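You operate a simulated robot arm through the tools that you are given. There is no shell and no other tool. Be economical: measure what you need, move in short steps, check, and stop when the job is done.

The job below is to be done with a simulated two-armed robot. You get a single attempt, and the scene is never put back.

## Task
Bleed the grease pump and zero its counter.
Fine: knob at 3 ml, air switch at OPEN for two strokes, then at SHUT; press ZERO last; nothing spilt.

Only the result counts: the job must be done as asked and must still hold three seconds after the hand-in. Knocking over, shifting, dropping, spilling or breaking anything else fails it.

## Robot
Two 7-joint arms with fingered hands on one trunk, on a base that drives. Base frame: it is fixed to the floor where the robot stands at the start and does not move with it; the origin is under the middle of the robot, x ahead of it, y to its left, z up. Units: mm, degrees, N and s.
The left shoulder is at the start at [35, 174, 1138], the right one opposite. With the tool pointing down near the work surface each hand reaches from about 280 to 720 mm from the robot's upright axis, wherever it stands, measured 20 degrees to its own side. Places, roughly: air switch [700, -400, 1000]; blue flap [600, 100, 1000]; blue plunger [500, -300, 1100]; pump knob [500, 0, 1000]; pump lever [500, -100, 1100]; zero button [600, -100, 1100]. Payload 3.8 kg a hand.
Tool frame (each hand has its own): the origin (TCP) lies between the finger pads and is the grasp point; the fingertips stand 26 mm ahead of it; z points along the fingers, y is the line along which they close. The gripper opens to 132 mm. The gripper's body begins 73 mm behind the TCP. The gripper is a hand of 3 fingers: y runs from the thumb to the fingers, the wrist lies at [0, 0, -224] in the tool frame, and closing takes about 1.5 s.
Orientation is that of the tool frame in the base frame, as a unit quaternion [w, x, y, z]. With the fingers straight down and closing along the base's y, the tool's x points along the base's -x, its y along +y and its z along -z.

## Interface
- The arms move only by the tool send_rows. It takes "left_moves", "right_moves" or both (then of equal length, played together; a hand with none holds still); each is a list of rows, each a list of 6 numbers: the shift along the base's x, y, z in units of 500 mm (1.0 is 500 mm), then the turn, a rotation vector about the base's x, y, z in units of 90 degrees (1.0 is 90 degrees). In form: [[dx, dy, dz, wx, wy, wz], ...]. A call has 1 to 20 rows; each row is the pose to reach, as a shift and turn from the pose commanded when the call began. "left_claw" and "right_claw" are, for a hand that has rows, the opening, from 0 (shut) to 1 (fully open), set as the call begins (left out, the last holds). A call with a number of a shift or a turn outside -1 to 1 is refused whole. A row lasts 0.2 s, in which the tool goes at most 50 mm and 8.6 degrees; a call with a longer step from one row to the next is refused whole, and so is a gripper value outside its range. A pose out of reach is approached as far as the arm can. The call stops where the force on the tool passes 40 N (or 10 N more than at its start, if that is more) or the arm is blocked; 0.2 s more then pass. The fingers move at their own pace (about 108 mm/s each) and stop on an object; they squeeze with about 23 N. The grip force told is the motor's: it shows also when the fingers shut on nothing. Time passes only in rows, and 0.2 s behind the last, so rows that repeat a pose let the fingers close. It gives the time, the measured TCP pose, the force on the tool (base axes), the opening and the grip force at its end, in the units of the frame above (readings bear some noise), with the torque about the TCP (base axes, N m) and any sound that the robot's microphone picked up.
- Cameras (640 x 400 px; columns grow to the right, rows downward): "scene" is now at [182.3, -4.5, 1083.8]; the picture's right is [-0.06, -1.00, 0.00], its down [0.31, -0.02, -0.95] and it looks along [0.95, -0.06, 0.31] (base axes); focal length 214 px, centre (320, 200). "left" rides on the left gripper at [-62, 3, -92] in its tool frame; the picture's right is [-0.05, -1.00, 0.00], its down [0.83, -0.04, -0.56] and it looks along [0.55, -0.03, 0.83] (tool axes); focal length 230 px, centre (320, 200). "right" rides on the right gripper at [62, 3, -92] in its tool frame; the picture's right is [-0.05, 1.00, 0.00], its down [-0.83, -0.04, -0.56] and it looks along [-0.56, -0.03, 0.83] (tool axes); focal length 230 px, centre (320, 200). There is no depth. A picture from a camera that has moved, and an enlarged one, comes with that camera's place and axes in the base frame and with its lens.
- get_image(camera): a new picture of that camera. It takes no simulated time.
- move_column(by): slides the trunk up (or, below 0, down) by that many mm; the arms and the scene camera ride with it, the base frame stays. It gives what a move gives, with no picture.
- drive_base(legs): drives the robot by 1 to 6 legs, each [ahead, left, turn to the left] in mm, mm and degrees, along the robot's own axes; the way and the turn of a leg run together, so that a leg with both is an arc; at most 1500 mm and 180 degrees a leg. The arms and the cameras ride along, it lands a little off, and it stops where it bumps. It gives what a move gives.
- hand_shape(shape, hand): the hand has 3 fingers and takes this shape, open, in about a second: jaw (thumb against the fingers, like two jaws); tri (thumb and two fingers); tip (a fingertip pinch); poke (one finger out to press); point (the index stretched); flat (the hand flat); cup (the hand cupped); fist (a fist). The gripper value then closes the fingers along that shape, each until it touches; the sizes above hold for jaw. It gives what a move gives, with no picture.
- turn_head(pan, tilt): turns the head with the scene camera to pan (to the left, within 60 degrees either way) and tilt (down, from -29 to 69), counted from straight ahead of the robot. It gives what a move gives.
- enlarge(camera, box): a new picture of the part [left, top, right, bottom] of that camera's present view, enlarged. It takes no simulated time.
- close_job(): hands the job in; it is judged then, once.

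Go step by step. Nothing tells you exact positions but the pictures and the camera data: compare them with the known pose of the tool, close in by small moves and look again before you grip or let go. The budget is 120 turns and 100 pictures, counting those below and the enlarged ones. Unless the task says otherwise, let go and move clear before handing in, and close with one line.

The tools are called after "Request:" as a command line: name --argument value ..., lists and objects as JSON in quotes. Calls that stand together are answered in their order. send_rows: Moves the arms, as the interface text tells. Its arguments: {"type":"object","properties":{"left_moves":{"type":"array","items":{"type":"array","items":{"type":"number"}}},"left_claw":{"type":"number"},"right_moves":{"type":"array","items":{"type":"array","items":{"type":"number"}}},"right_claw":{"type":"number"}},"required":[]} The other tools are called the same way: move_column (by) slides the trunk up or down; hand_shape (shape, hand) gives the hand a shape; drive_base (legs) drives the base; turn_head (pan, tilt) turns the head that bears the scene camera; get_image (camera) takes a picture; enlarge (camera, box) takes an enlarged picture of a part of a camera's view; close_job () hands the job in.

At the start:

```text
clock: 0.0
left_eef_pos: [514.6, 71.2, 1001.0]
left_tcp_rot: [0.001, 0.0, 1.0, -0.001]
left_wrist_force: [1.2, -0.4, 0.3]
left_moment: [0.02, 0.02, -0.02]
left_finger_gap: 131.9
left_grasp_force: 0.0
left_shape: jaw
right_eef_pos: [301.9, -319.6, 1342.1]
right_tcp_rot: [-0.001, -0.001, 1.0, 0.0]
right_wrist_force: [-0.9, 0.3, 0.6]
right_moment: [0.01, 0.01, 0.01]
right_finger_gap: 132.1
right_grasp_force: 0.0
right_shape: jaw
trunk travel left (down, up): [-439.0, 42.0]
robot x, y, heading: [2.5, 1.3, -0.2]
head pan, tilt: [-3.7, -18.0]
```

scene: 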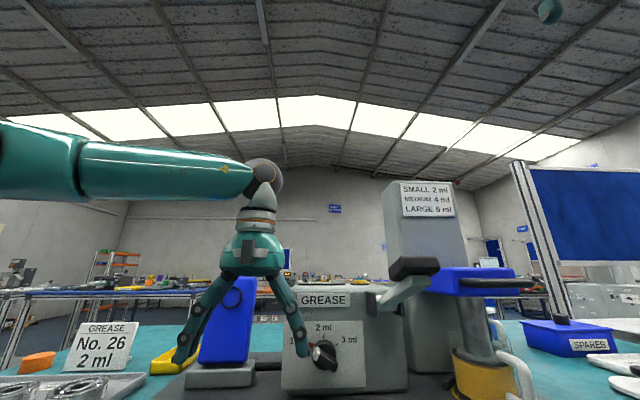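
right: 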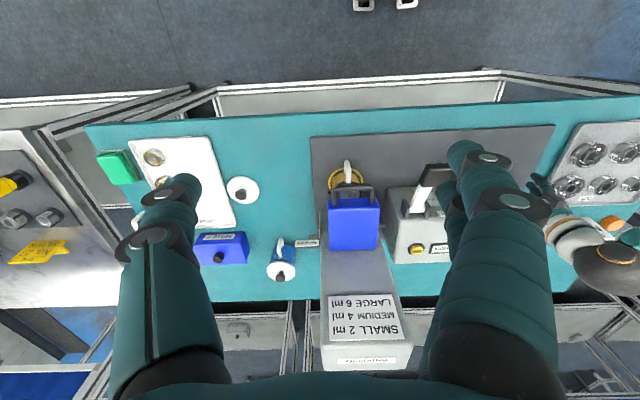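
left: 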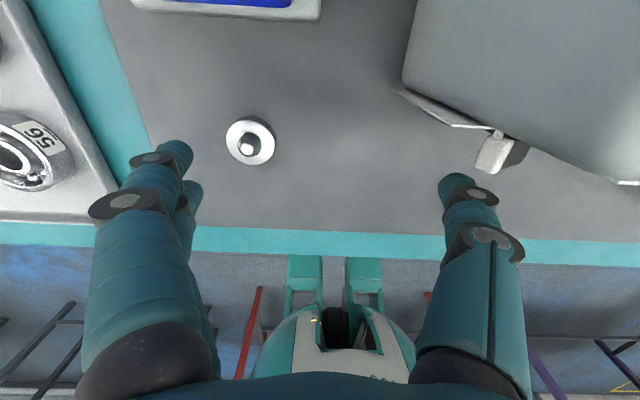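

I see the grease pump box with its knob ahead, a lever on its right, and a reservoir and other fittings around it. I'll tilt the head down and enlarge to understand the layout.

Request:
turn_head --pan -15 --tilt 20

Request:
get_image --camera "scene"

Request:
enlarge --camera "right" --box '[300, 120, 480, 280]'

Request:
enlarge --camera "right" --box '[180, 160, 360, 300]'

```text
clock: 1.0
left_eef_pos: [514.6, 72.0, 999.9]
left_tcp_rot: [0.0, 0.0, 1.0, 0.0]
left_wrist_force: [0.4, 0.8, -0.2]
left_moment: [-0.02, 0.01, -0.01]
left_finger_gap: 132.2
left_grasp_force: 0.0
left_shape: jaw
right_eef_pos: [302.4, -318.9, 1342.4]
right_tcp_rot: [-0.001, 0.0, 1.0, 0.001]
right_wrist_force: [0.5, 0.5, 0.3]
right_moment: [-0.05, 0.0, 0.0]
right_finger_gap: 132.0
right_grasp_force: 0.1
right_shape: jaw
trunk travel left (down, up): [-439.0, 42.0]
robot x, y, heading: [-1.7, 0.7, -0.2]
head pan, tilt: [-15.0, 20.0]
```

```text
96 pictures are left
camera scene: at [194.6, -23.6, 1024.9], right [-0.26, -0.97, 0.0], down [-0.33, 0.09, -0.94], along [0.91, -0.24, -0.34], focal length 214 px, centre (320, 200)
```

scene: 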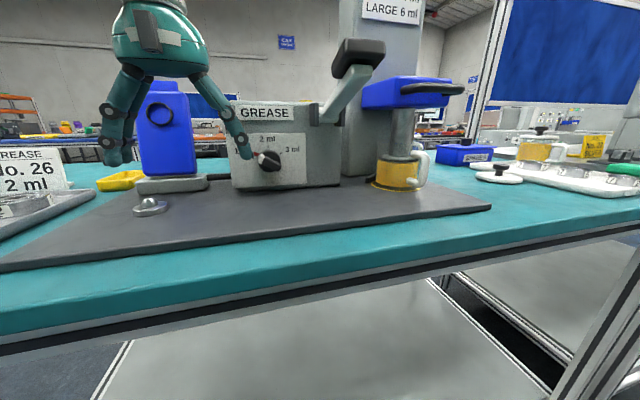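

```text
2.50 times, centred on (390, 200) of right
camera zoom: at [240.9, -314.8, 1435.1], right [0.05, 1.0, 0.0], down [0.83, -0.04, 0.55], along [0.55, -0.03, -0.83], focal length 575 px, centre (145, 200)
```

zoom: 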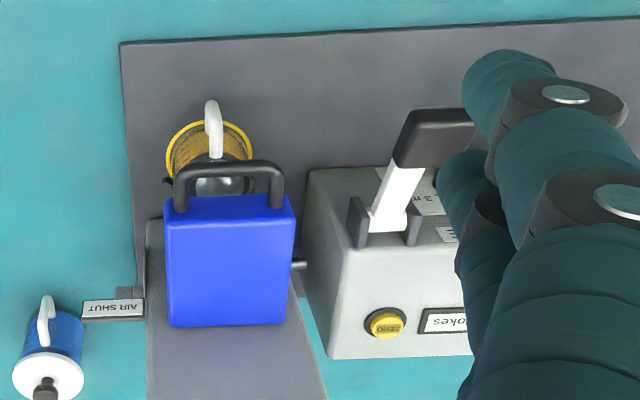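

```text
2.86 times, centred on (270, 230) of right
camera zoom: at [240.9, -314.8, 1435.1], right [0.05, 1.0, 0.0], down [0.83, -0.04, 0.55], along [0.55, -0.03, -0.83], focal length 657 px, centre (463, 114)
```

zoom: 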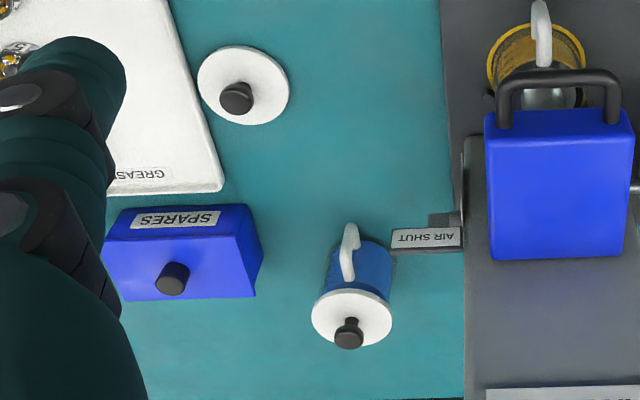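

The left hand stands just in front of the knob. I'll lift it straight up and back to clear the view, then look again.

Request:
send_rows --left_moves '[[-0.05, 0.05, 0.08, 0, 0, 0], [-0.1, 0.1, 0.16, 0, 0, 0], [-0.15, 0.15, 0.24, 0, 0, 0], [-0.2, 0.2, 0.3, 0, 0, 0], [-0.26, 0.26, 0.34, 0, 0, 0], [-0.3, 0.33, 0.36, 0, 0, 0], [-0.34, 0.4, 0.4, 0, 0, 0]]'

Request:
turn_head --pan -15 --tilt 5

Request:
get_image --camera "scene"

Request:
get_image --camera "right"

Request:
enlarge --camera "scene" --box '[200, 60, 340, 200]'

Request:
enlarge --camera "scene" --box '[320, 0, 480, 160]'

```text
refused: row 1 steps farther than a row can; nothing moved
```

```text
clock: 1.8
left_eef_pos: [514.5, 72.1, 999.7]
left_tcp_rot: [0.0, 0.0, 1.0, 0.0]
left_wrist_force: [0.8, -1.2, -0.2]
left_moment: [0.0, 0.02, 0.0]
left_finger_gap: 131.8
left_grasp_force: 0.0
left_shape: jaw
right_eef_pos: [303.0, -319.3, 1342.8]
right_tcp_rot: [-0.001, 0.0, 1.0, 0.001]
right_wrist_force: [-0.3, -1.1, 0.1]
right_moment: [0.0, -0.01, 0.0]
right_finger_gap: 131.9
right_grasp_force: 0.1
right_shape: jaw
trunk travel left (down, up): [-439.0, 42.0]
robot x, y, heading: [0.8, 0.7, 0.3]
head pan, tilt: [-15.0, 5.0]
```

```text
93 pictures are left
camera scene: at [193.4, -23.3, 1049.1], right [-0.26, -0.97, 0.0], down [-0.08, 0.02, -1.0], along [0.96, -0.26, -0.09], focal length 214 px, centre (320, 200)
```

scene: 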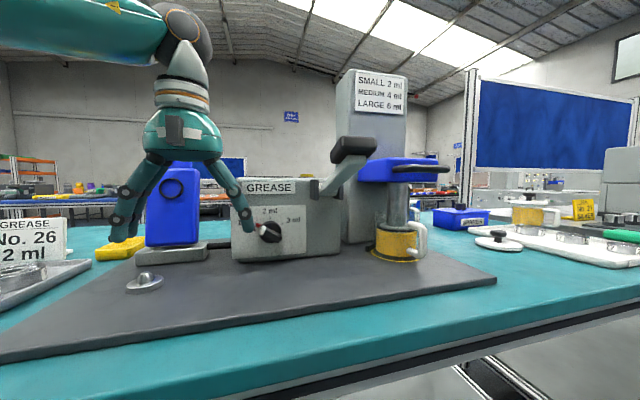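

```text
92 pictures are left
camera right: at [240.9, -314.9, 1435.1], right [0.05, 1.0, 0.0], down [0.83, -0.04, 0.55], along [0.55, -0.03, -0.83], focal length 230 px, centre (320, 200)
```

right: 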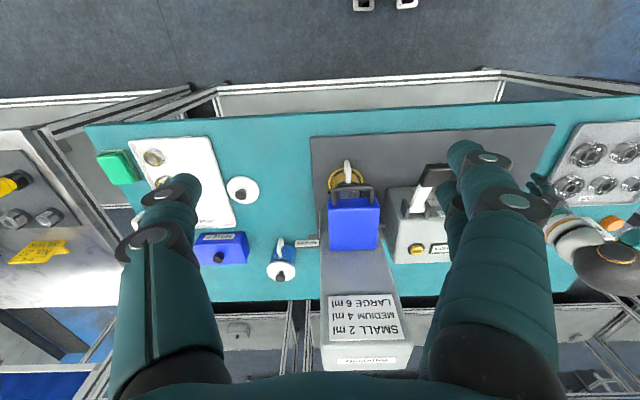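

```text
2.86 times, centred on (270, 130) of scene
camera zoom: at [193.4, -23.3, 1049.1], right [-0.26, -0.97, 0.0], down [-0.08, 0.02, -1.0], along [0.96, -0.26, -0.09], focal length 613 px, centre (463, 400)
```

zoom: 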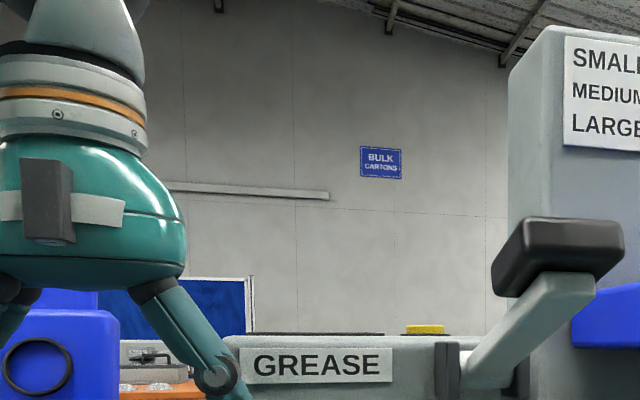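

```text
2.50 times, centred on (400, 80) of scene
camera zoom: at [193.4, -23.3, 1049.1], right [-0.26, -0.97, 0.0], down [-0.08, 0.02, -1.0], along [0.96, -0.26, -0.09], focal length 536 px, centre (120, 500)
```

zoom: 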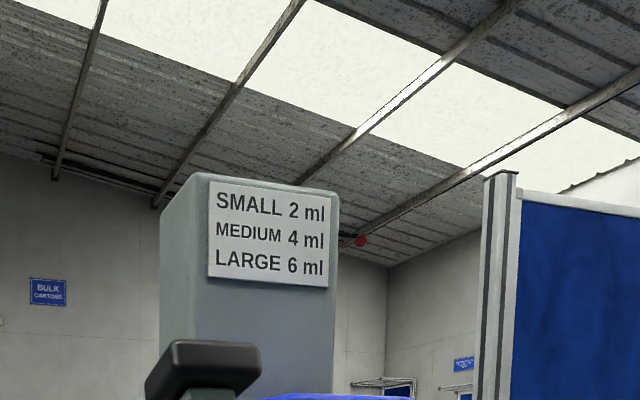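

The step was too long; I'll retry with shorter rows.

Request:
send_rows --left_moves '[[-0.03, 0.02, 0.08, 0, 0, 0], [-0.07, 0.04, 0.16, 0, 0, 0], [-0.1, 0.08, 0.24, 0, 0, 0], [-0.14, 0.13, 0.31, 0, 0, 0], [-0.18, 0.19, 0.37, 0, 0, 0], [-0.22, 0.26, 0.42, 0, 0, 0], [-0.26, 0.33, 0.46, 0, 0, 0]]'

Request:
get_image --camera "scene"

Request:
enlarge --camera "scene" --box '[210, 150, 370, 280]'

Request:
enlarge --camera "right" --box '[300, 120, 500, 280]'

Request:
enlarge --camera "scene" --box '[340, 140, 500, 270]'

Request:
get_image --camera "left"

```text
clock: 3.4
left_eef_pos: [380.9, 238.7, 1233.3]
left_tcp_rot: [-0.001, 0.001, 1.0, -0.001]
left_wrist_force: [0.1, -0.4, 0.2]
left_moment: [-0.01, 0.0, 0.02]
left_finger_gap: 131.9
left_grasp_force: 0.0
left_shape: jaw
right_eef_pos: [300.6, -318.1, 1344.3]
right_tcp_rot: [-0.001, 0.0, 1.0, -0.001]
right_wrist_force: [0.0, 0.1, -0.6]
right_moment: [-0.03, 0.02, 0.02]
right_finger_gap: 131.8
right_grasp_force: 0.0
right_shape: jaw
trunk travel left (down, up): [-439.0, 42.0]
robot x, y, heading: [-0.2, -2.6, -0.1]
head pan, tilt: [-15.0, 5.0]
```

```text
89 pictures are left
camera scene: at [192.3, -22.7, 1049.5], right [-0.26, -0.97, 0.0], down [-0.08, 0.02, -1.0], along [0.96, -0.26, -0.09], focal length 214 px, centre (320, 200)
```

scene: 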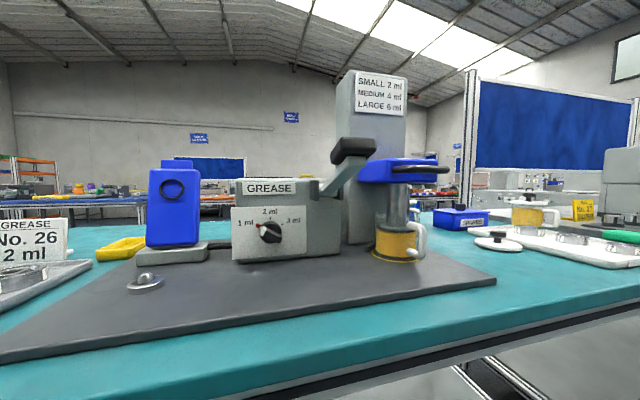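

```text
3.08 times, centred on (290, 215) of scene
camera zoom: at [192.3, -22.7, 1049.5], right [-0.26, -0.97, 0.0], down [-0.08, 0.02, -1.0], along [0.96, -0.26, -0.09], focal length 660 px, centre (412, 154)
```

zoom: 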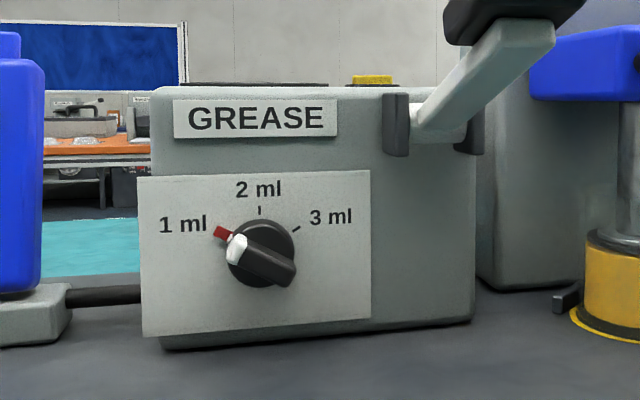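

```text
2.50 times, centred on (400, 200) of right
camera zoom: at [239.3, -314.1, 1435.6], right [0.05, 1.0, 0.0], down [0.83, -0.04, 0.56], along [0.55, -0.03, -0.83], focal length 575 px, centre (120, 200)
```

zoom: 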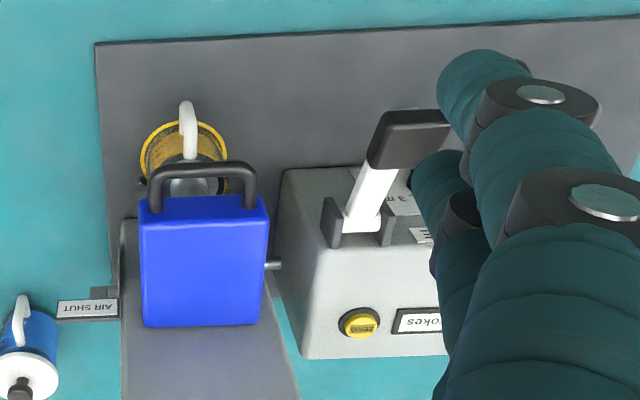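

```text
3.08 times, centred on (420, 205) of scene
camera zoom: at [192.3, -22.7, 1049.5], right [-0.26, -0.97, 0.0], down [-0.08, 0.02, -1.0], along [0.96, -0.26, -0.09], focal length 660 px, centre (12, 185)
```

zoom: 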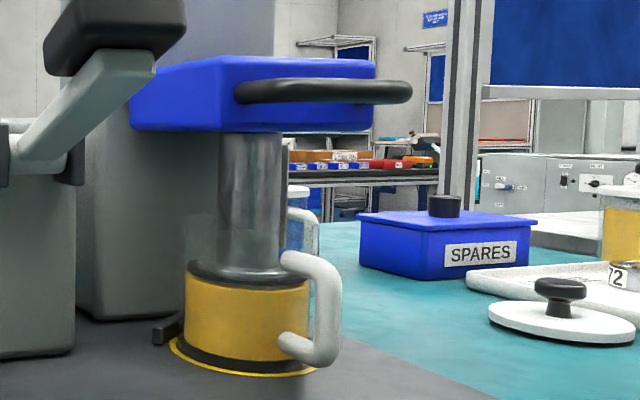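

```text
85 pictures are left
camera left: at [443.8, 243.9, 1324.9], right [0.05, -1.0, 0.0], down [-0.83, -0.04, 0.55], along [-0.55, -0.03, -0.83], focal length 230 px, centre (320, 200)
```

left: 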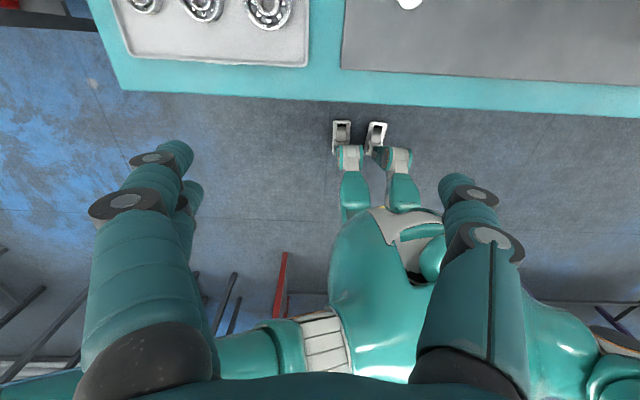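

The pump box has its knob at 1 ml, a lever on its front edge (grip ≈[428,-128,1087]) and a yellow ZERO button ≈[637,-114,1061]. The air switch hides behind the column's right side, so I'll bring the right hand over for a close view.

Request:
send_rows --right_moves '[[0.05, -0.05, -0.03, 0, 0, 0], [0.1, -0.1, -0.06, 0, 0, 0], [0.15, -0.15, -0.1, 0, 0, 0], [0.2, -0.2, -0.14, 0, 0, 0], [0.25, -0.25, -0.18, 0, 0, 0], [0.3, -0.28, -0.22, 0, 0, 0]]'

Request:
get_image --camera "right"

```text
clock: 4.8
left_eef_pos: [385.3, 237.4, 1232.2]
left_tcp_rot: [-0.001, 0.0, 1.0, 0.0]
left_wrist_force: [-0.1, -0.8, 0.0]
left_moment: [0.03, 0.01, 0.0]
left_finger_gap: 131.6
left_grasp_force: 0.0
left_shape: jaw
right_eef_pos: [450.6, -461.0, 1230.7]
right_tcp_rot: [-0.001, 0.001, 1.0, 0.0]
right_wrist_force: [0.4, 0.5, 0.4]
right_moment: [0.0, 0.02, 0.0]
right_finger_gap: 131.7
right_grasp_force: 0.2
right_shape: jaw
trunk travel left (down, up): [-439.0, 42.0]
robot x, y, heading: [-1.6, -1.3, -0.0]
head pan, tilt: [-15.0, 5.0]
```

```text
84 pictures are left
camera right: at [390.0, -456.6, 1323.2], right [0.05, 1.0, 0.0], down [0.83, -0.04, 0.55], along [0.55, -0.03, -0.83], focal length 230 px, centre (320, 200)
```

right: 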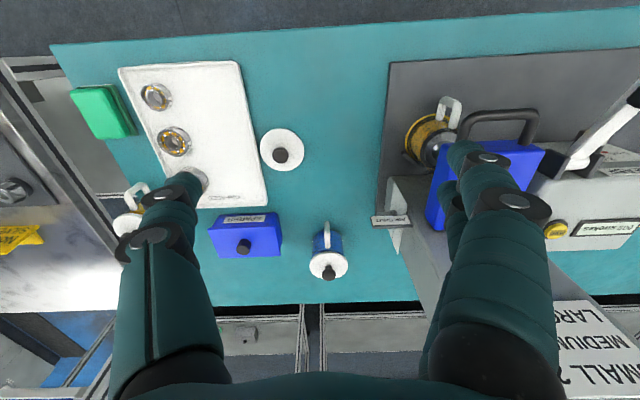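

Request:
enlarge --camera "right" --box '[340, 180, 440, 260]'

Request:
enlarge --camera "right" --box '[520, 120, 640, 260]'

```text
5.00 times, centred on (390, 220) of right
camera zoom: at [390.0, -456.6, 1323.2], right [0.05, 1.0, 0.0], down [0.83, -0.04, 0.55], along [0.55, -0.03, -0.83], focal length 1150 px, centre (-30, 100)
```

zoom: 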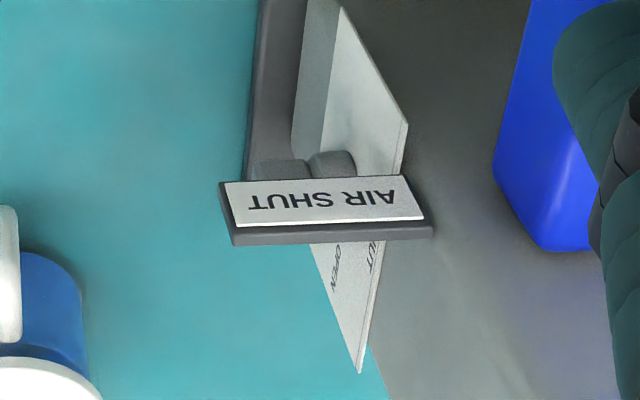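

```text
2.86 times, centred on (580, 190) of right
camera zoom: at [390.0, -456.6, 1323.2], right [0.05, 1.0, 0.0], down [0.83, -0.04, 0.55], along [0.55, -0.03, -0.83], focal length 657 px, centre (-423, 229)
```

zoom: 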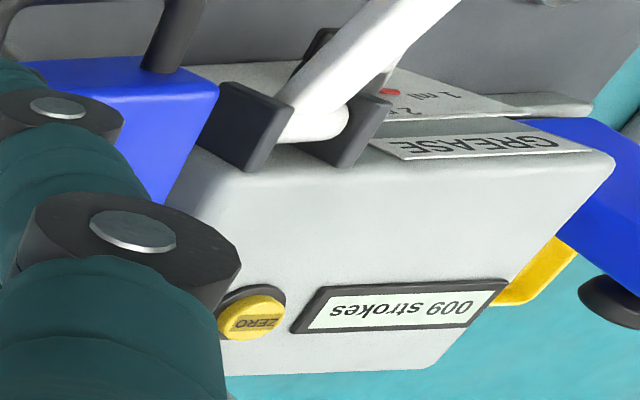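

The switch sits on the column's right side and shows "AIR SHUT"; the counter reads 009 strokes. I'll retract the right hand and drive sideways to the right for a side view and better reach.

Request:
send_rows --right_moves '[[-0.07, 0.04, 0.04, 0, 0, 0], [-0.14, 0.08, 0.08, 0, 0, 0], [-0.21, 0.12, 0.12, 0, 0, 0], [-0.27, 0.18, 0.16, 0, 0, 0], [-0.3, 0.24, 0.2, 0, 0, 0]]'

Request:
drive_base --legs '[[0, -350, 0]]'

Request:
turn_head --pan 15 --tilt 8

Request:
get_image --camera "scene"

```text
clock: 6.0
left_eef_pos: [382.4, 239.1, 1232.3]
left_tcp_rot: [0.001, -0.001, 1.0, 0.0]
left_wrist_force: [-0.7, 0.4, 0.3]
left_moment: [-0.01, -0.04, -0.01]
left_finger_gap: 132.1
left_grasp_force: 0.0
left_shape: jaw
right_eef_pos: [299.6, -337.5, 1333.6]
right_tcp_rot: [0.0, 0.0, 1.0, -0.001]
right_wrist_force: [0.1, 0.3, 0.4]
right_moment: [-0.03, -0.01, 0.0]
right_finger_gap: 131.6
right_grasp_force: 0.0
right_shape: jaw
trunk travel left (down, up): [-439.0, 42.0]
robot x, y, heading: [2.1, -2.5, -0.0]
head pan, tilt: [-15.0, 5.0]
```

```text
clock: 9.6
left_eef_pos: [384.3, -108.0, 1231.6]
left_tcp_rot: [0.0, 0.001, 1.0, -0.001]
left_wrist_force: [-0.6, 0.7, -0.1]
left_moment: [-0.01, -0.01, -0.04]
left_finger_gap: 132.0
left_grasp_force: 0.2
left_shape: jaw
right_eef_pos: [301.5, -684.5, 1333.1]
right_tcp_rot: [-0.001, 0.001, 1.0, 0.0]
right_wrist_force: [0.4, 0.6, -0.2]
right_moment: [-0.02, -0.02, 0.0]
right_finger_gap: 132.3
right_grasp_force: 0.1
right_shape: jaw
trunk travel left (down, up): [-439.0, 42.0]
robot x, y, heading: [-1.4, -343.9, -0.2]
head pan, tilt: [-15.0, 5.0]
```

```text
clock: 10.6
left_eef_pos: [384.5, -108.4, 1231.3]
left_tcp_rot: [0.0, 0.0, 1.0, 0.0]
left_wrist_force: [-0.2, 1.0, -0.3]
left_moment: [-0.01, -0.01, 0.04]
left_finger_gap: 132.0
left_grasp_force: 0.1
left_shape: jaw
right_eef_pos: [301.6, -684.3, 1333.7]
right_tcp_rot: [-0.001, 0.0, 1.0, -0.001]
right_wrist_force: [0.0, -0.2, 0.6]
right_moment: [-0.02, -0.02, 0.0]
right_finger_gap: 132.0
right_grasp_force: 0.0
right_shape: jaw
trunk travel left (down, up): [-439.0, 42.0]
robot x, y, heading: [0.9, -346.1, 0.3]
head pan, tilt: [15.0, 8.0]
```

```text
81 pictures are left
camera scene: at [194.0, -322.5, 1044.4], right [0.26, -0.97, 0.0], down [-0.13, -0.04, -0.99], along [0.96, 0.25, -0.14], focal length 214 px, centre (320, 200)
```

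scene: 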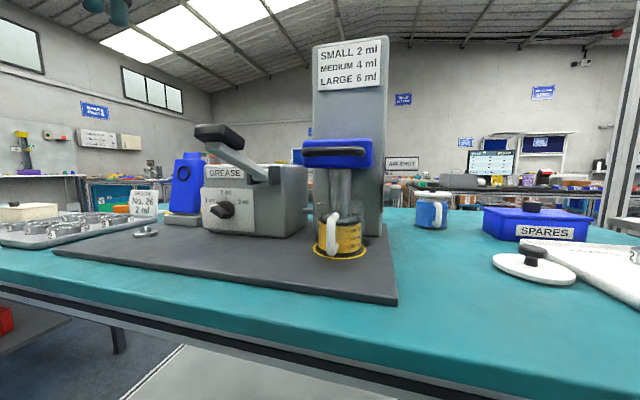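

Request:
enlarge --camera "scene" --box '[290, 110, 450, 270]'

Request:
enlarge --camera "scene" --box '[130, 110, 310, 260]'

```text
2.50 times, centred on (370, 190) of scene
camera zoom: at [194.0, -322.5, 1044.4], right [0.26, -0.97, 0.0], down [-0.13, -0.04, -0.99], along [0.96, 0.25, -0.14], focal length 536 px, centre (195, 225)
```

zoom: 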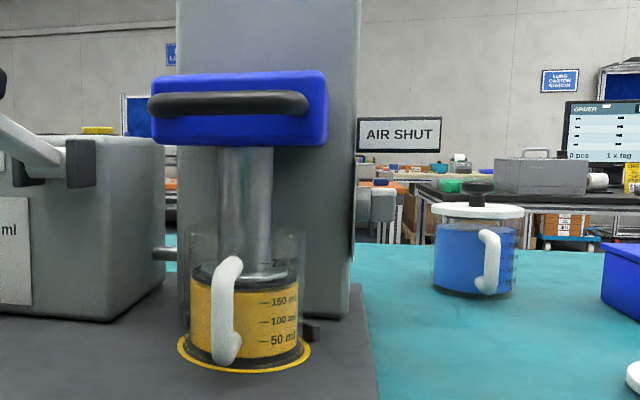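

```text
2.67 times, centred on (220, 185) of scene
camera zoom: at [194.0, -322.5, 1044.4], right [0.26, -0.97, 0.0], down [-0.13, -0.04, -0.99], along [0.96, 0.25, -0.14], focal length 572 px, centre (587, 240)
```

zoom: 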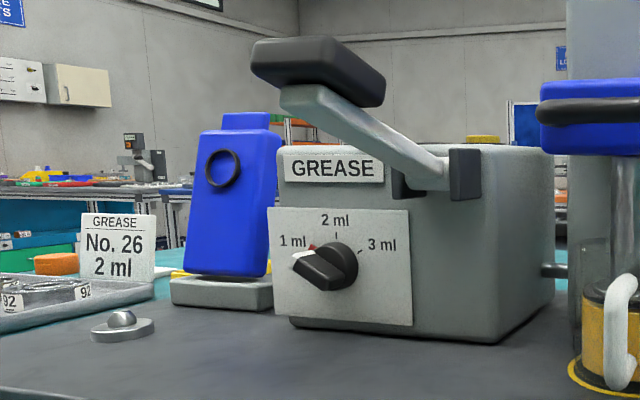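

I'll swing the right hand around to look at the column's right side from the -y side, above the spares.

Request:
send_rows --right_moves '[[0.05, 0.02, -0.0375, 0.02325, -0.02325, 0.081], [0.1, 0.04, -0.075, 0.0465, -0.0465, 0.162], [0.15, 0.06, -0.1125, 0.06975, -0.06975, 0.243], [0.2, 0.08, -0.15, 0.093, -0.093, 0.324], [0.25, 0.1, -0.1875, 0.11625, -0.11625, 0.405], [0.3, 0.12, -0.225, 0.1395, -0.1395, 0.486], [0.35, 0.14, -0.2625, 0.16275, -0.16275, 0.567], [0.4, 0.16, -0.3, 0.186, -0.186, 0.648], [0.45, 0.18, -0.3375, 0.20925, -0.20925, 0.729], [0.5, 0.2, -0.375, 0.2325, -0.2325, 0.81], [0.55, 0.22, -0.4125, 0.25575, -0.25575, 0.891], [0.6, 0.24, -0.45, 0.279, -0.279, 0.972], [0.6, 0.24, -0.45, 0.279, -0.279, 0.972]]'

Request:
get_image --camera "right"

```text
clock: 13.4
left_eef_pos: [382.3, -108.2, 1231.9]
left_tcp_rot: [-0.001, 0.001, 1.0, 0.0]
left_wrist_force: [-0.2, -0.6, 0.4]
left_moment: [-0.02, -0.01, 0.0]
left_finger_gap: 131.8
left_grasp_force: 0.1
left_shape: jaw
right_eef_pos: [600.9, -562.8, 1108.9]
right_tcp_rot: [-0.196, 0.68, -0.679, -0.195]
right_wrist_force: [-0.4, -0.3, 0.0]
right_moment: [0.03, -0.01, -0.01]
right_finger_gap: 131.8
right_grasp_force: 0.0
right_shape: jaw
trunk travel left (down, up): [-439.0, 42.0]
robot x, y, heading: [-2.2, -349.7, -0.0]
head pan, tilt: [15.0, 8.0]
```

```text
78 pictures are left
camera right: at [598.3, -663.5, 1153.6], right [-1.0, 0.04, 0.03], down [0.04, 0.41, 0.91], along [0.03, 0.91, -0.41], focal length 230 px, centre (320, 200)
```

right: 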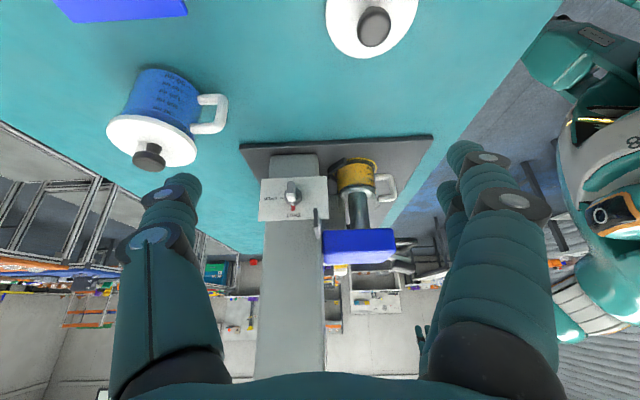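

Request:
enlarge --camera "right" --box '[240, 140, 350, 240]'

```text
4.00 times, centred on (295, 190) of right
camera zoom: at [598.3, -663.5, 1153.6], right [-1.0, 0.04, 0.03], down [0.04, 0.41, 0.91], along [0.03, 0.91, -0.41], focal length 920 px, centre (420, 240)
```

zoom: 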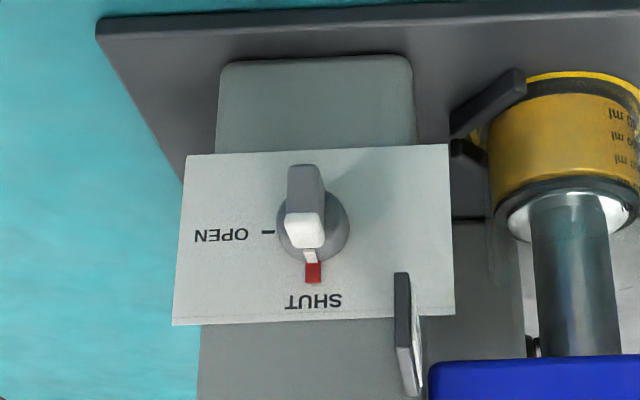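

The air switch is a bar knob on the column's right face at about [650,-345,1000]: SHUT is up, OPEN is toward +x, so it needs a 90° turn. First the pump knob: I'll back the base off 150 mm for arm room and pitch the left hand to point forward.

Request:
drive_base --legs '[[-150, 0, 0]]'

Request:
send_rows --left_moves '[[0.02, 0.02, 0, 0, -0.085, 0], [0.04, 0.04, 0, 0, -0.17, 0], [0.06, 0.06, 0, 0, -0.255, 0], [0.08, 0.08, -0.01, 0, -0.34, 0], [0.1, 0.1, -0.03, 0, -0.42, 0], [0.12, 0.13, -0.05, 0, -0.5, 0], [0.14, 0.16, -0.08, 0, -0.58, 0], [0.16, 0.19, -0.11, 0, -0.66, 0], [0.18, 0.2, -0.15, 0, -0.75, 0], [0.2, 0.2, -0.19, 0, -0.83, 0], [0.22, 0.2, -0.24, 0, -0.92, 0], [0.24, 0.2, -0.3, 0, -1, 0], [0.24, 0.2, -0.3, 0, -1, 0]]'

Request:
get_image --camera "scene"

Request:
get_image --camera "left"

```text
clock: 14.7
left_eef_pos: [238.2, -108.5, 1231.0]
left_tcp_rot: [0.0, 0.002, 1.0, -0.001]
left_wrist_force: [-0.5, 0.2, 0.1]
left_moment: [0.01, 0.01, 0.0]
left_finger_gap: 131.9
left_grasp_force: 0.1
left_shape: jaw
right_eef_pos: [454.7, -565.4, 1107.5]
right_tcp_rot: [0.195, -0.678, 0.681, 0.194]
right_wrist_force: [-0.7, -0.4, -0.3]
right_moment: [0.01, 0.02, -0.02]
right_finger_gap: 131.8
right_grasp_force: 0.0
right_shape: jaw
trunk travel left (down, up): [-439.0, 42.0]
robot x, y, heading: [-149.0, -345.6, -0.3]
head pan, tilt: [15.0, 8.0]
```

```text
clock: 17.5
left_eef_pos: [350.0, -4.4, 1138.4]
left_tcp_rot: [0.62, -0.001, 0.785, 0.002]
left_wrist_force: [0.2, 1.0, 0.2]
left_moment: [0.01, 0.0, -0.01]
left_finger_gap: 131.7
left_grasp_force: 0.1
left_shape: jaw
left hand out of reach, approached as far as the arm can: row 10, 11, 12, 13
right_eef_pos: [455.5, -564.4, 1107.6]
right_tcp_rot: [0.195, -0.679, 0.681, 0.195]
right_wrist_force: [0.1, 0.2, -0.6]
right_moment: [0.0, -0.01, 0.01]
right_finger_gap: 131.9
right_grasp_force: 0.1
right_shape: jaw
trunk travel left (down, up): [-439.0, 42.0]
robot x, y, heading: [-145.8, -347.9, -0.3]
head pan, tilt: [15.0, 8.0]
```

```text
76 pictures are left
camera scene: at [48.2, -322.3, 1044.3], right [0.26, -0.97, 0.0], down [-0.13, -0.04, -0.99], along [0.96, 0.25, -0.14], focal length 214 px, centre (320, 200)
```

scene: 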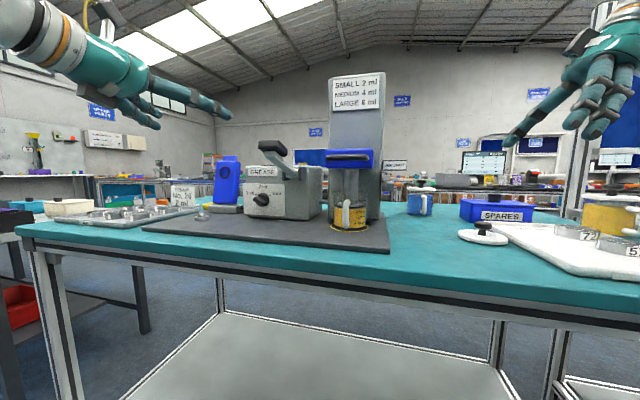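

```text
75 pictures are left
camera left: at [274.8, -0.3, 1219.4], right [0.02, -1.0, 0.05], down [-0.73, -0.04, -0.68], along [0.68, -0.02, -0.73], focal length 230 px, centre (320, 200)
```

left: 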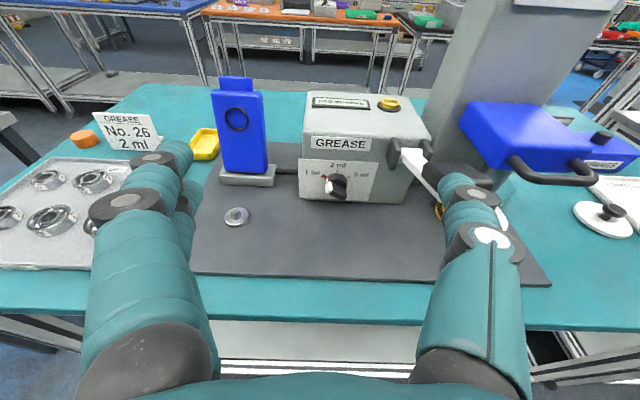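

The left hand fell short of the full pitch because it was folded close in. The knob works out at about [550,-35,965], so I'll move forward and finish the pitch.

Request:
send_rows --left_moves '[[0.04, 0, -0.02, 0, 0, 0], [0.08, 0, -0.04, 0, 0, 0], [0.12, 0, -0.06, 0, 0, 0], [0.16, 0, -0.08, 0, 0, 0], [0.16, 0, -0.08, 0, 0, 0]]'

```text
clock: 18.7
left_eef_pos: [430.1, -3.7, 1098.3]
left_tcp_rot: [0.621, -0.001, 0.784, 0.003]
left_wrist_force: [0.5, 0.0, -0.4]
left_moment: [0.02, 0.04, -0.02]
left_finger_gap: 131.8
left_grasp_force: 0.2
left_shape: jaw
right_eef_pos: [454.2, -564.9, 1108.4]
right_tcp_rot: [0.195, -0.679, 0.681, 0.194]
right_wrist_force: [0.2, 0.7, -0.3]
right_moment: [-0.01, -0.01, 0.0]
right_finger_gap: 132.0
right_grasp_force: 0.0
right_shape: jaw
trunk travel left (down, up): [-439.0, 42.0]
robot x, y, heading: [-146.7, -347.2, -0.3]
head pan, tilt: [15.0, 8.0]
```

Request:
send_rows --left_moves '[[0, -0.01, -0.04, 0, -0.04, 0], [0.01, -0.02, -0.09, 0, -0.08, 0], [0.02, -0.03, -0.14, 0, -0.12, 0], [0.03, -0.045, -0.19, 0, -0.148, 0], [0.03, -0.06, -0.24, 0, -0.148, 0], [0.03, -0.063, -0.266, 0, -0.148, 0], [0.03, -0.063, -0.266, 0, -0.148, 0]]'

Request:
get_image --camera "left"

Request:
get_image --camera "scene"

```text
clock: 20.3
left_eef_pos: [444.8, -35.9, 964.8]
left_tcp_rot: [0.707, -0.001, 0.707, 0.002]
left_wrist_force: [-0.8, 0.3, -0.2]
left_moment: [-0.04, 0.01, 0.01]
left_finger_gap: 132.3
left_grasp_force: 0.1
left_shape: jaw
right_eef_pos: [454.6, -565.4, 1108.0]
right_tcp_rot: [0.195, -0.678, 0.681, 0.195]
right_wrist_force: [-0.5, 0.9, 0.8]
right_moment: [0.02, 0.0, -0.01]
right_finger_gap: 131.7
right_grasp_force: 0.1
right_shape: jaw
trunk travel left (down, up): [-439.0, 42.0]
robot x, y, heading: [-149.9, -347.4, -0.2]
head pan, tilt: [15.0, 8.0]
```

```text
74 pictures are left
camera left: at [351.9, -32.0, 1026.1], right [0.0, -1.0, 0.05], down [-0.55, -0.04, -0.83], along [0.83, -0.02, -0.55], focal length 230 px, centre (320, 200)
```

left: 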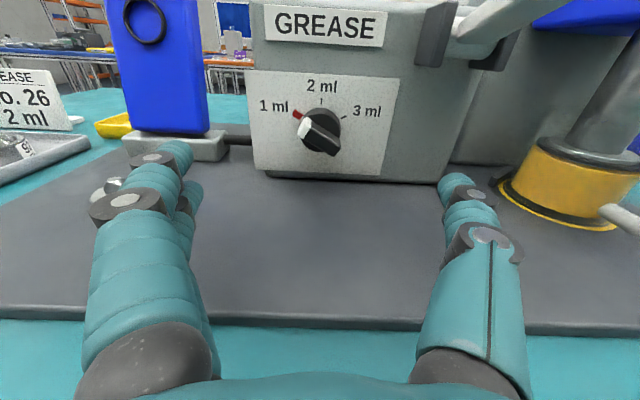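

```text
73 pictures are left
camera scene: at [47.8, -322.6, 1044.4], right [0.25, -0.97, 0.0], down [-0.13, -0.04, -0.99], along [0.96, 0.25, -0.14], focal length 214 px, centre (320, 200)
```

scene: 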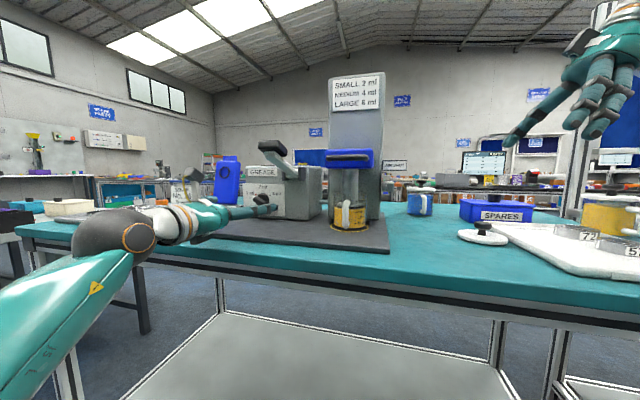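

Request:
enlarge --camera "left" --box '[270, 80, 370, 180]'

```text
4.00 times, centred on (320, 130) of left
camera zoom: at [351.9, -32.0, 1026.1], right [0.0, -1.0, 0.05], down [-0.55, -0.04, -0.83], along [0.83, -0.02, -0.55], focal length 920 px, centre (320, 480)
```

zoom: 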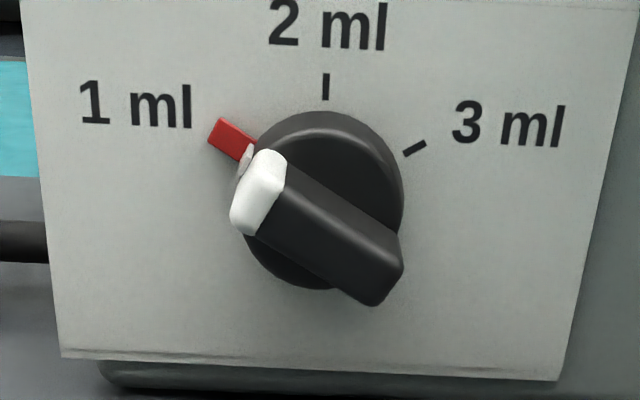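

The knob bar points at 1 ml (about 60° left of up). I'll roll the left hand -60° so the fingers straddle the bar, partly close, and look again.

Request:
send_rows --left_moves '[[0, 0, 0, -0.085, 0, 0], [0, 0, 0, -0.17, 0, 0], [0, 0, 0, -0.255, 0, 0], [0, 0, 0, -0.34, 0, 0], [0, 0, 0, -0.425, 0, 0], [0, 0, 0, -0.51, 0, 0], [0, 0, 0, -0.59, 0, 0], [0, 0, 0, -0.667, 0, 0], [0.06, 0, 0, -0.667, 0, 0]]' --left_claw 0.45

Request:
get_image --camera "left"

```text
clock: 22.3
left_eef_pos: [473.9, -35.6, 971.1]
left_tcp_rot: [0.615, -0.354, 0.609, -0.354]
left_wrist_force: [-6.0, 0.5, 21.2]
left_moment: [0.41, 1.03, 0.05]
left_finger_gap: 55.4
left_grasp_force: 0.0
left_shape: jaw
right_eef_pos: [453.7, -566.2, 1109.1]
right_tcp_rot: [0.196, -0.679, 0.68, 0.194]
right_wrist_force: [0.0, 1.2, 0.1]
right_moment: [0.0, 0.03, 0.02]
right_finger_gap: 131.9
right_grasp_force: 0.0
right_shape: jaw
trunk travel left (down, up): [-439.0, 42.0]
robot x, y, heading: [-148.6, -345.5, -0.3]
head pan, tilt: [15.0, 8.0]
```

```text
71 pictures are left
camera left: at [381.9, 18.5, 999.3], right [-0.01, -0.45, 0.89], down [-0.55, -0.74, -0.38], along [0.83, -0.49, -0.25], focal length 230 px, centre (320, 200)
```

left: 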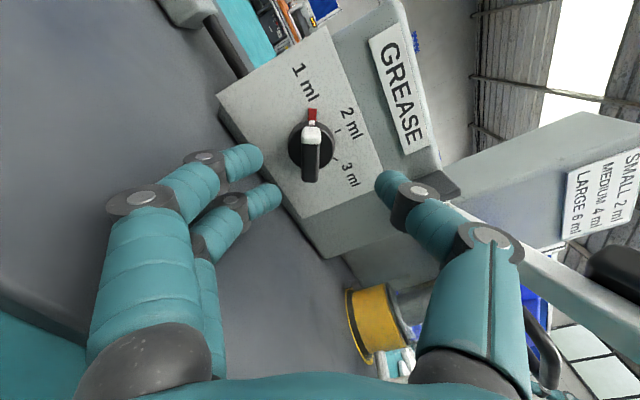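

The rolled hand's body touches the plate (force up 21 N). I'll lift and pitch it 20° downward so the hand's back clears.

Request:
send_rows --left_moves '[[-0.03, 0, 0.06, 0, 0, 0], [-0.04, 0, 0.08, 0, 0.075, 0], [-0.04, 0, 0.08, 0, 0.15, 0], [-0.03, 0, 0.07, 0, 0.222, 0], [-0.03, 0, 0.07, 0, 0.222, 0]]'

Request:
get_image --camera "left"

```text
clock: 23.5
left_eef_pos: [459.7, -35.7, 1000.6]
left_tcp_rot: [0.496, -0.411, 0.71, -0.285]
left_wrist_force: [0.3, 0.4, 0.1]
left_moment: [0.03, -0.02, 0.01]
left_finger_gap: 59.0
left_grasp_force: 0.1
left_shape: jaw
left hand out of reach, approached as far as the arm can: row 3
right_eef_pos: [454.0, -564.9, 1108.4]
right_tcp_rot: [0.195, -0.679, 0.681, 0.194]
right_wrist_force: [0.3, -0.4, 0.2]
right_moment: [0.02, -0.02, 0.03]
right_finger_gap: 131.9
right_grasp_force: 0.0
right_shape: jaw
trunk travel left (down, up): [-439.0, 42.0]
robot x, y, heading: [-148.6, -347.9, -0.3]
head pan, tilt: [15.0, 8.0]
```

```text
70 pictures are left
camera left: at [382.1, 20.7, 1059.0], right [0.31, -0.45, 0.84], down [-0.65, -0.74, -0.16], along [0.69, -0.49, -0.53], focal length 230 px, centre (320, 200)
```

left: 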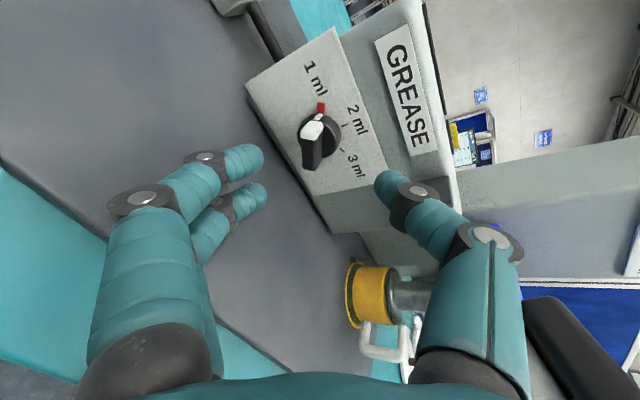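

Alignment is good: the bar lies between thumb and fingers. I'll narrow the opening and close in slowly.

Request:
send_rows --left_moves '[[0.05, 0, -0.025, 0, 0, 0], [0.08, 0, -0.038, 0, 0, 0], [0.1, 0, -0.049, 0, 0, 0], [0.1, 0, -0.049, 0, 0, 0]]' --left_claw 0.27

Request:
get_image --camera "left"

```text
clock: 24.5
left_eef_pos: [498.5, -24.9, 975.1]
left_tcp_rot: [0.496, -0.411, 0.71, -0.285]
left_wrist_force: [0.4, -0.2, 0.3]
left_moment: [-0.02, -0.03, 0.0]
left_finger_gap: 36.0
left_grasp_force: 0.2
left_shape: jaw
left hand out of reach, approached as far as the arm can: row 2, 3, 4
right_eef_pos: [453.4, -564.8, 1108.0]
right_tcp_rot: [0.195, -0.679, 0.681, 0.195]
right_wrist_force: [0.5, -0.3, 0.0]
right_moment: [-0.03, 0.0, 0.0]
right_finger_gap: 132.2
right_grasp_force: 0.0
right_shape: jaw
trunk travel left (down, up): [-439.0, 42.0]
robot x, y, heading: [-144.9, -346.0, -0.6]
head pan, tilt: [15.0, 8.0]
```

```text
69 pictures are left
camera left: at [421.6, 30.1, 1033.1], right [0.31, -0.46, 0.83], down [-0.65, -0.74, -0.16], along [0.69, -0.49, -0.53], focal length 230 px, centre (320, 200)
```

left: 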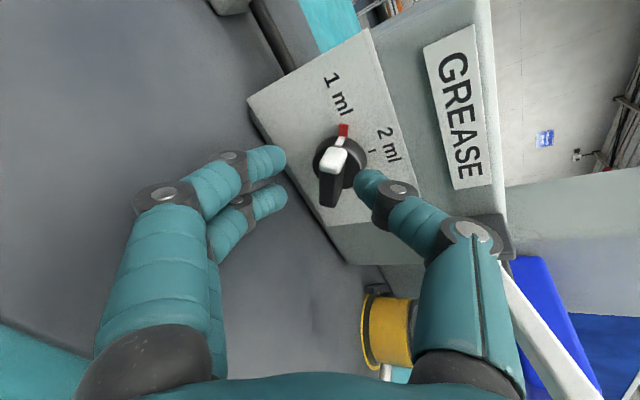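

The arm ran short in this folded posture. I'll back the hand off and drive the base back and left so the arm reaches straighter.

Request:
send_rows --left_moves '[[-0.07, 0, 0.03, 0, 0, 0], [-0.14, 0, 0.06, 0, 0, 0]]'

Request:
drive_base --legs '[[-130, 130, 0]]'

Request:
send_rows --left_moves '[[0.05, -0.05, 0, 0, 0, 0], [0.1, -0.1, 0, 0, 0, 0], [0.15, -0.15, 0, 0, 0, 0], [0.2, -0.2, 0, 0, 0, 0], [0.25, -0.25, 0, 0, 0, 0], [0.3, -0.27, 0, 0, 0, 0], [0.3, -0.27, 0, 0, 0, 0]]'

Request:
get_image --camera "left"

```text
clock: 25.1
left_eef_pos: [427.9, -24.9, 1004.3]
left_tcp_rot: [0.496, -0.411, 0.71, -0.284]
left_wrist_force: [0.2, 0.4, -0.1]
left_moment: [-0.03, -0.04, 0.03]
left_finger_gap: 35.9
left_grasp_force: 0.1
left_shape: jaw
right_eef_pos: [454.4, -564.4, 1108.1]
right_tcp_rot: [0.196, -0.678, 0.681, 0.195]
right_wrist_force: [0.0, 0.3, -0.6]
right_moment: [0.0, 0.01, -0.02]
right_finger_gap: 132.2
right_grasp_force: 0.1
right_shape: jaw
trunk travel left (down, up): [-439.0, 42.0]
robot x, y, heading: [-145.9, -347.2, -0.4]
head pan, tilt: [15.0, 8.0]
```

```text
clock: 26.9
left_eef_pos: [297.4, 102.9, 1003.5]
left_tcp_rot: [0.496, -0.41, 0.711, -0.285]
left_wrist_force: [0.3, 0.1, 0.0]
left_moment: [0.01, -0.03, -0.02]
left_finger_gap: 36.4
left_grasp_force: 0.0
left_shape: jaw
right_eef_pos: [324.1, -436.6, 1106.5]
right_tcp_rot: [0.195, -0.678, 0.681, 0.195]
right_wrist_force: [0.0, -0.5, 0.2]
right_moment: [0.01, -0.02, 0.02]
right_finger_gap: 131.8
right_grasp_force: 0.1
right_shape: jaw
trunk travel left (down, up): [-439.0, 42.0]
robot x, y, heading: [-279.3, -218.5, -0.5]
head pan, tilt: [15.0, 8.0]
```

```text
clock: 28.5
left_eef_pos: [448.7, -47.7, 1028.4]
left_tcp_rot: [0.498, -0.414, 0.698, -0.307]
left_wrist_force: [-0.5, 3.4, -6.3]
left_moment: [-0.08, -0.64, -0.26]
left_finger_gap: 35.4
left_grasp_force: 0.1
left_shape: jaw
left hand out of reach, approached as far as the arm can: row 1, 2, 3, 4, 5
right_eef_pos: [322.7, -438.8, 1110.5]
right_tcp_rot: [0.198, -0.678, 0.681, 0.194]
right_wrist_force: [-0.4, -0.8, 1.0]
right_moment: [-0.04, -0.03, -0.07]
right_finger_gap: 131.8
right_grasp_force: 0.0
right_shape: jaw
trunk travel left (down, up): [-439.0, 42.0]
robot x, y, heading: [-274.2, -215.2, -0.2]
head pan, tilt: [15.0, 8.0]
```

```text
68 pictures are left
camera left: at [370.8, 11.4, 1083.1], right [0.28, -0.42, 0.86], down [-0.65, -0.74, -0.15], along [0.71, -0.52, -0.48], focal length 230 px, centre (320, 200)
```

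left: 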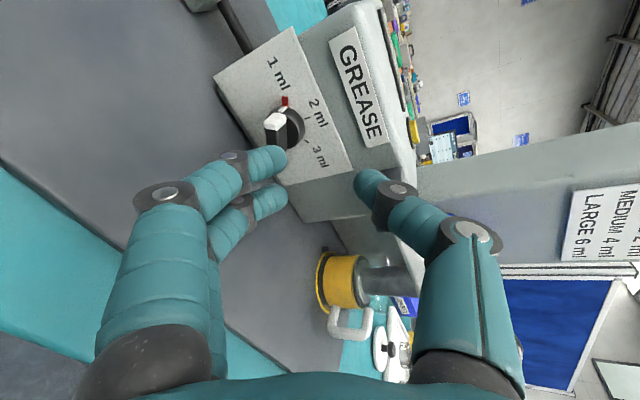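

Request:
turn_head --pan 25 --tilt 25

Request:
get_image --camera "scene"

```text
clock: 29.3
left_eef_pos: [450.4, -46.2, 1024.3]
left_tcp_rot: [0.494, -0.416, 0.698, -0.311]
left_wrist_force: [-0.2, -0.1, -0.2]
left_moment: [-0.01, 0.03, 0.0]
left_finger_gap: 35.7
left_grasp_force: 0.2
left_shape: jaw
right_eef_pos: [323.4, -437.8, 1107.0]
right_tcp_rot: [0.195, -0.678, 0.682, 0.194]
right_wrist_force: [0.6, 0.5, 0.1]
right_moment: [0.0, 0.04, -0.01]
right_finger_gap: 131.9
right_grasp_force: 0.0
right_shape: jaw
trunk travel left (down, up): [-439.0, 42.0]
robot x, y, heading: [-276.5, -217.5, -0.5]
head pan, tilt: [25.0, 25.0]
```

```text
67 pictures are left
camera scene: at [-88.4, -178.9, 1016.8], right [0.42, -0.91, 0.0], down [-0.38, -0.18, -0.91], along [0.82, 0.38, -0.42], focal length 214 px, centre (320, 200)
```

scene: 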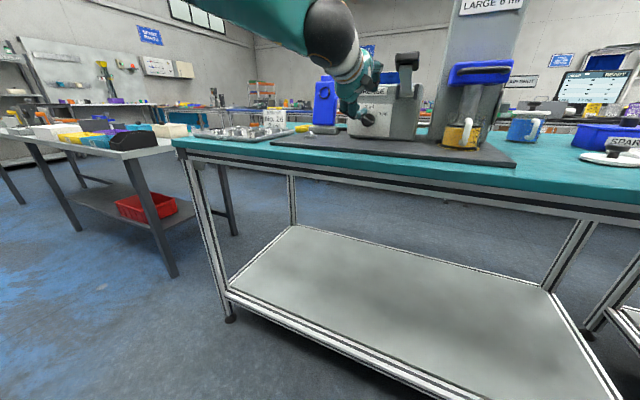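

The arm has now switched to an elbow-up posture and is free. I'll try to approach the knob from here.

Request:
send_rows --left_moves '[[0.04, 0.01, -0.03, 0, 0, 0], [0.08, 0.02, -0.06, 0, 0, 0], [0.1, 0.02, -0.085, 0, 0, 0], [0.1, 0.02, -0.085, 0, 0, 0]]'

Request:
get_image --camera "left"

```text
clock: 30.3
left_eef_pos: [495.8, 3.5, 988.3]
left_tcp_rot: [0.495, -0.411, 0.711, -0.284]
left_wrist_force: [0.0, 0.2, -0.3]
left_moment: [0.05, -0.01, 0.0]
left_finger_gap: 35.2
left_grasp_force: 0.1
left_shape: jaw
left hand out of reach, approached as far as the arm can: row 1, 2, 3, 4
right_eef_pos: [323.6, -437.0, 1108.8]
right_tcp_rot: [0.195, -0.678, 0.682, 0.194]
right_wrist_force: [0.4, 0.4, -0.1]
right_moment: [0.02, -0.02, -0.03]
right_finger_gap: 131.9
right_grasp_force: 0.1
right_shape: jaw
trunk travel left (down, up): [-439.0, 42.0]
robot x, y, heading: [-275.5, -217.5, -0.3]
head pan, tilt: [25.0, 25.0]
```

```text
66 pictures are left
camera left: at [419.5, 59.1, 1047.2], right [0.31, -0.46, 0.83], down [-0.65, -0.74, -0.16], along [0.69, -0.49, -0.53], focal length 230 px, centre (320, 200)
```

left: 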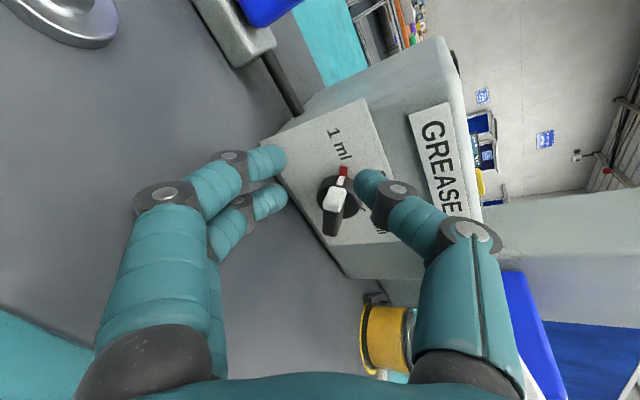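

Only sideways reach is lacking by ~39 mm; I'll back the fingers 20 mm and shift the base right to make that up.

Request:
send_rows --left_moves '[[-0.05, 0, 0.01, 0, 0, 0]]'

Request:
drive_base --legs '[[0, -42, 0]]'

Request:
get_image --camera "left"

```text
clock: 30.7
left_eef_pos: [483.9, 15.2, 993.2]
left_tcp_rot: [0.495, -0.41, 0.712, -0.283]
left_wrist_force: [0.1, 0.6, -0.1]
left_moment: [-0.01, 0.01, -0.02]
left_finger_gap: 35.7
left_grasp_force: 0.1
left_shape: jaw
left hand out of reach, approached as far as the arm can: row 1
right_eef_pos: [324.2, -436.2, 1108.1]
right_tcp_rot: [0.195, -0.678, 0.681, 0.194]
right_wrist_force: [0.2, -0.2, 0.1]
right_moment: [0.0, -0.01, -0.01]
right_finger_gap: 131.9
right_grasp_force: 0.1
right_shape: jaw
trunk travel left (down, up): [-439.0, 42.0]
robot x, y, heading: [-279.4, -219.2, -0.2]
head pan, tilt: [25.0, 25.0]
```

```text
clock: 31.8
left_eef_pos: [484.6, -28.4, 994.1]
left_tcp_rot: [0.495, -0.411, 0.711, -0.284]
left_wrist_force: [0.2, 0.4, 0.2]
left_moment: [0.0, 0.02, 0.02]
left_finger_gap: 35.4
left_grasp_force: 0.0
left_shape: jaw
right_eef_pos: [322.8, -477.5, 1107.3]
right_tcp_rot: [0.194, -0.678, 0.681, 0.195]
right_wrist_force: [0.1, 0.2, -1.4]
right_moment: [-0.01, -0.01, 0.02]
right_finger_gap: 131.9
right_grasp_force: 0.1
right_shape: jaw
trunk travel left (down, up): [-439.0, 42.0]
robot x, y, heading: [-278.5, -257.3, -0.1]
head pan, tilt: [25.0, 25.0]
```

```text
65 pictures are left
camera left: at [407.8, 27.8, 1051.7], right [0.31, -0.46, 0.83], down [-0.65, -0.74, -0.16], along [0.69, -0.49, -0.53], focal length 230 px, centre (320, 200)
```

left: 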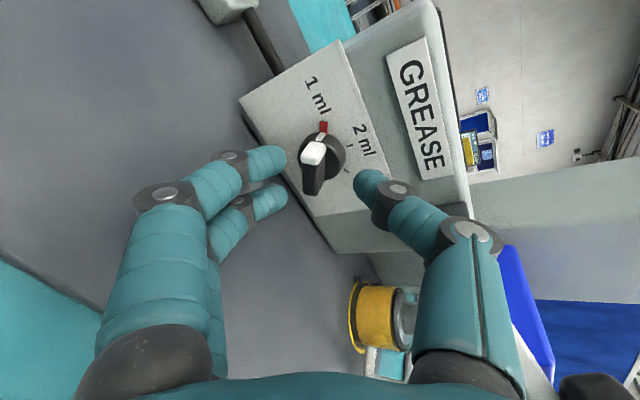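

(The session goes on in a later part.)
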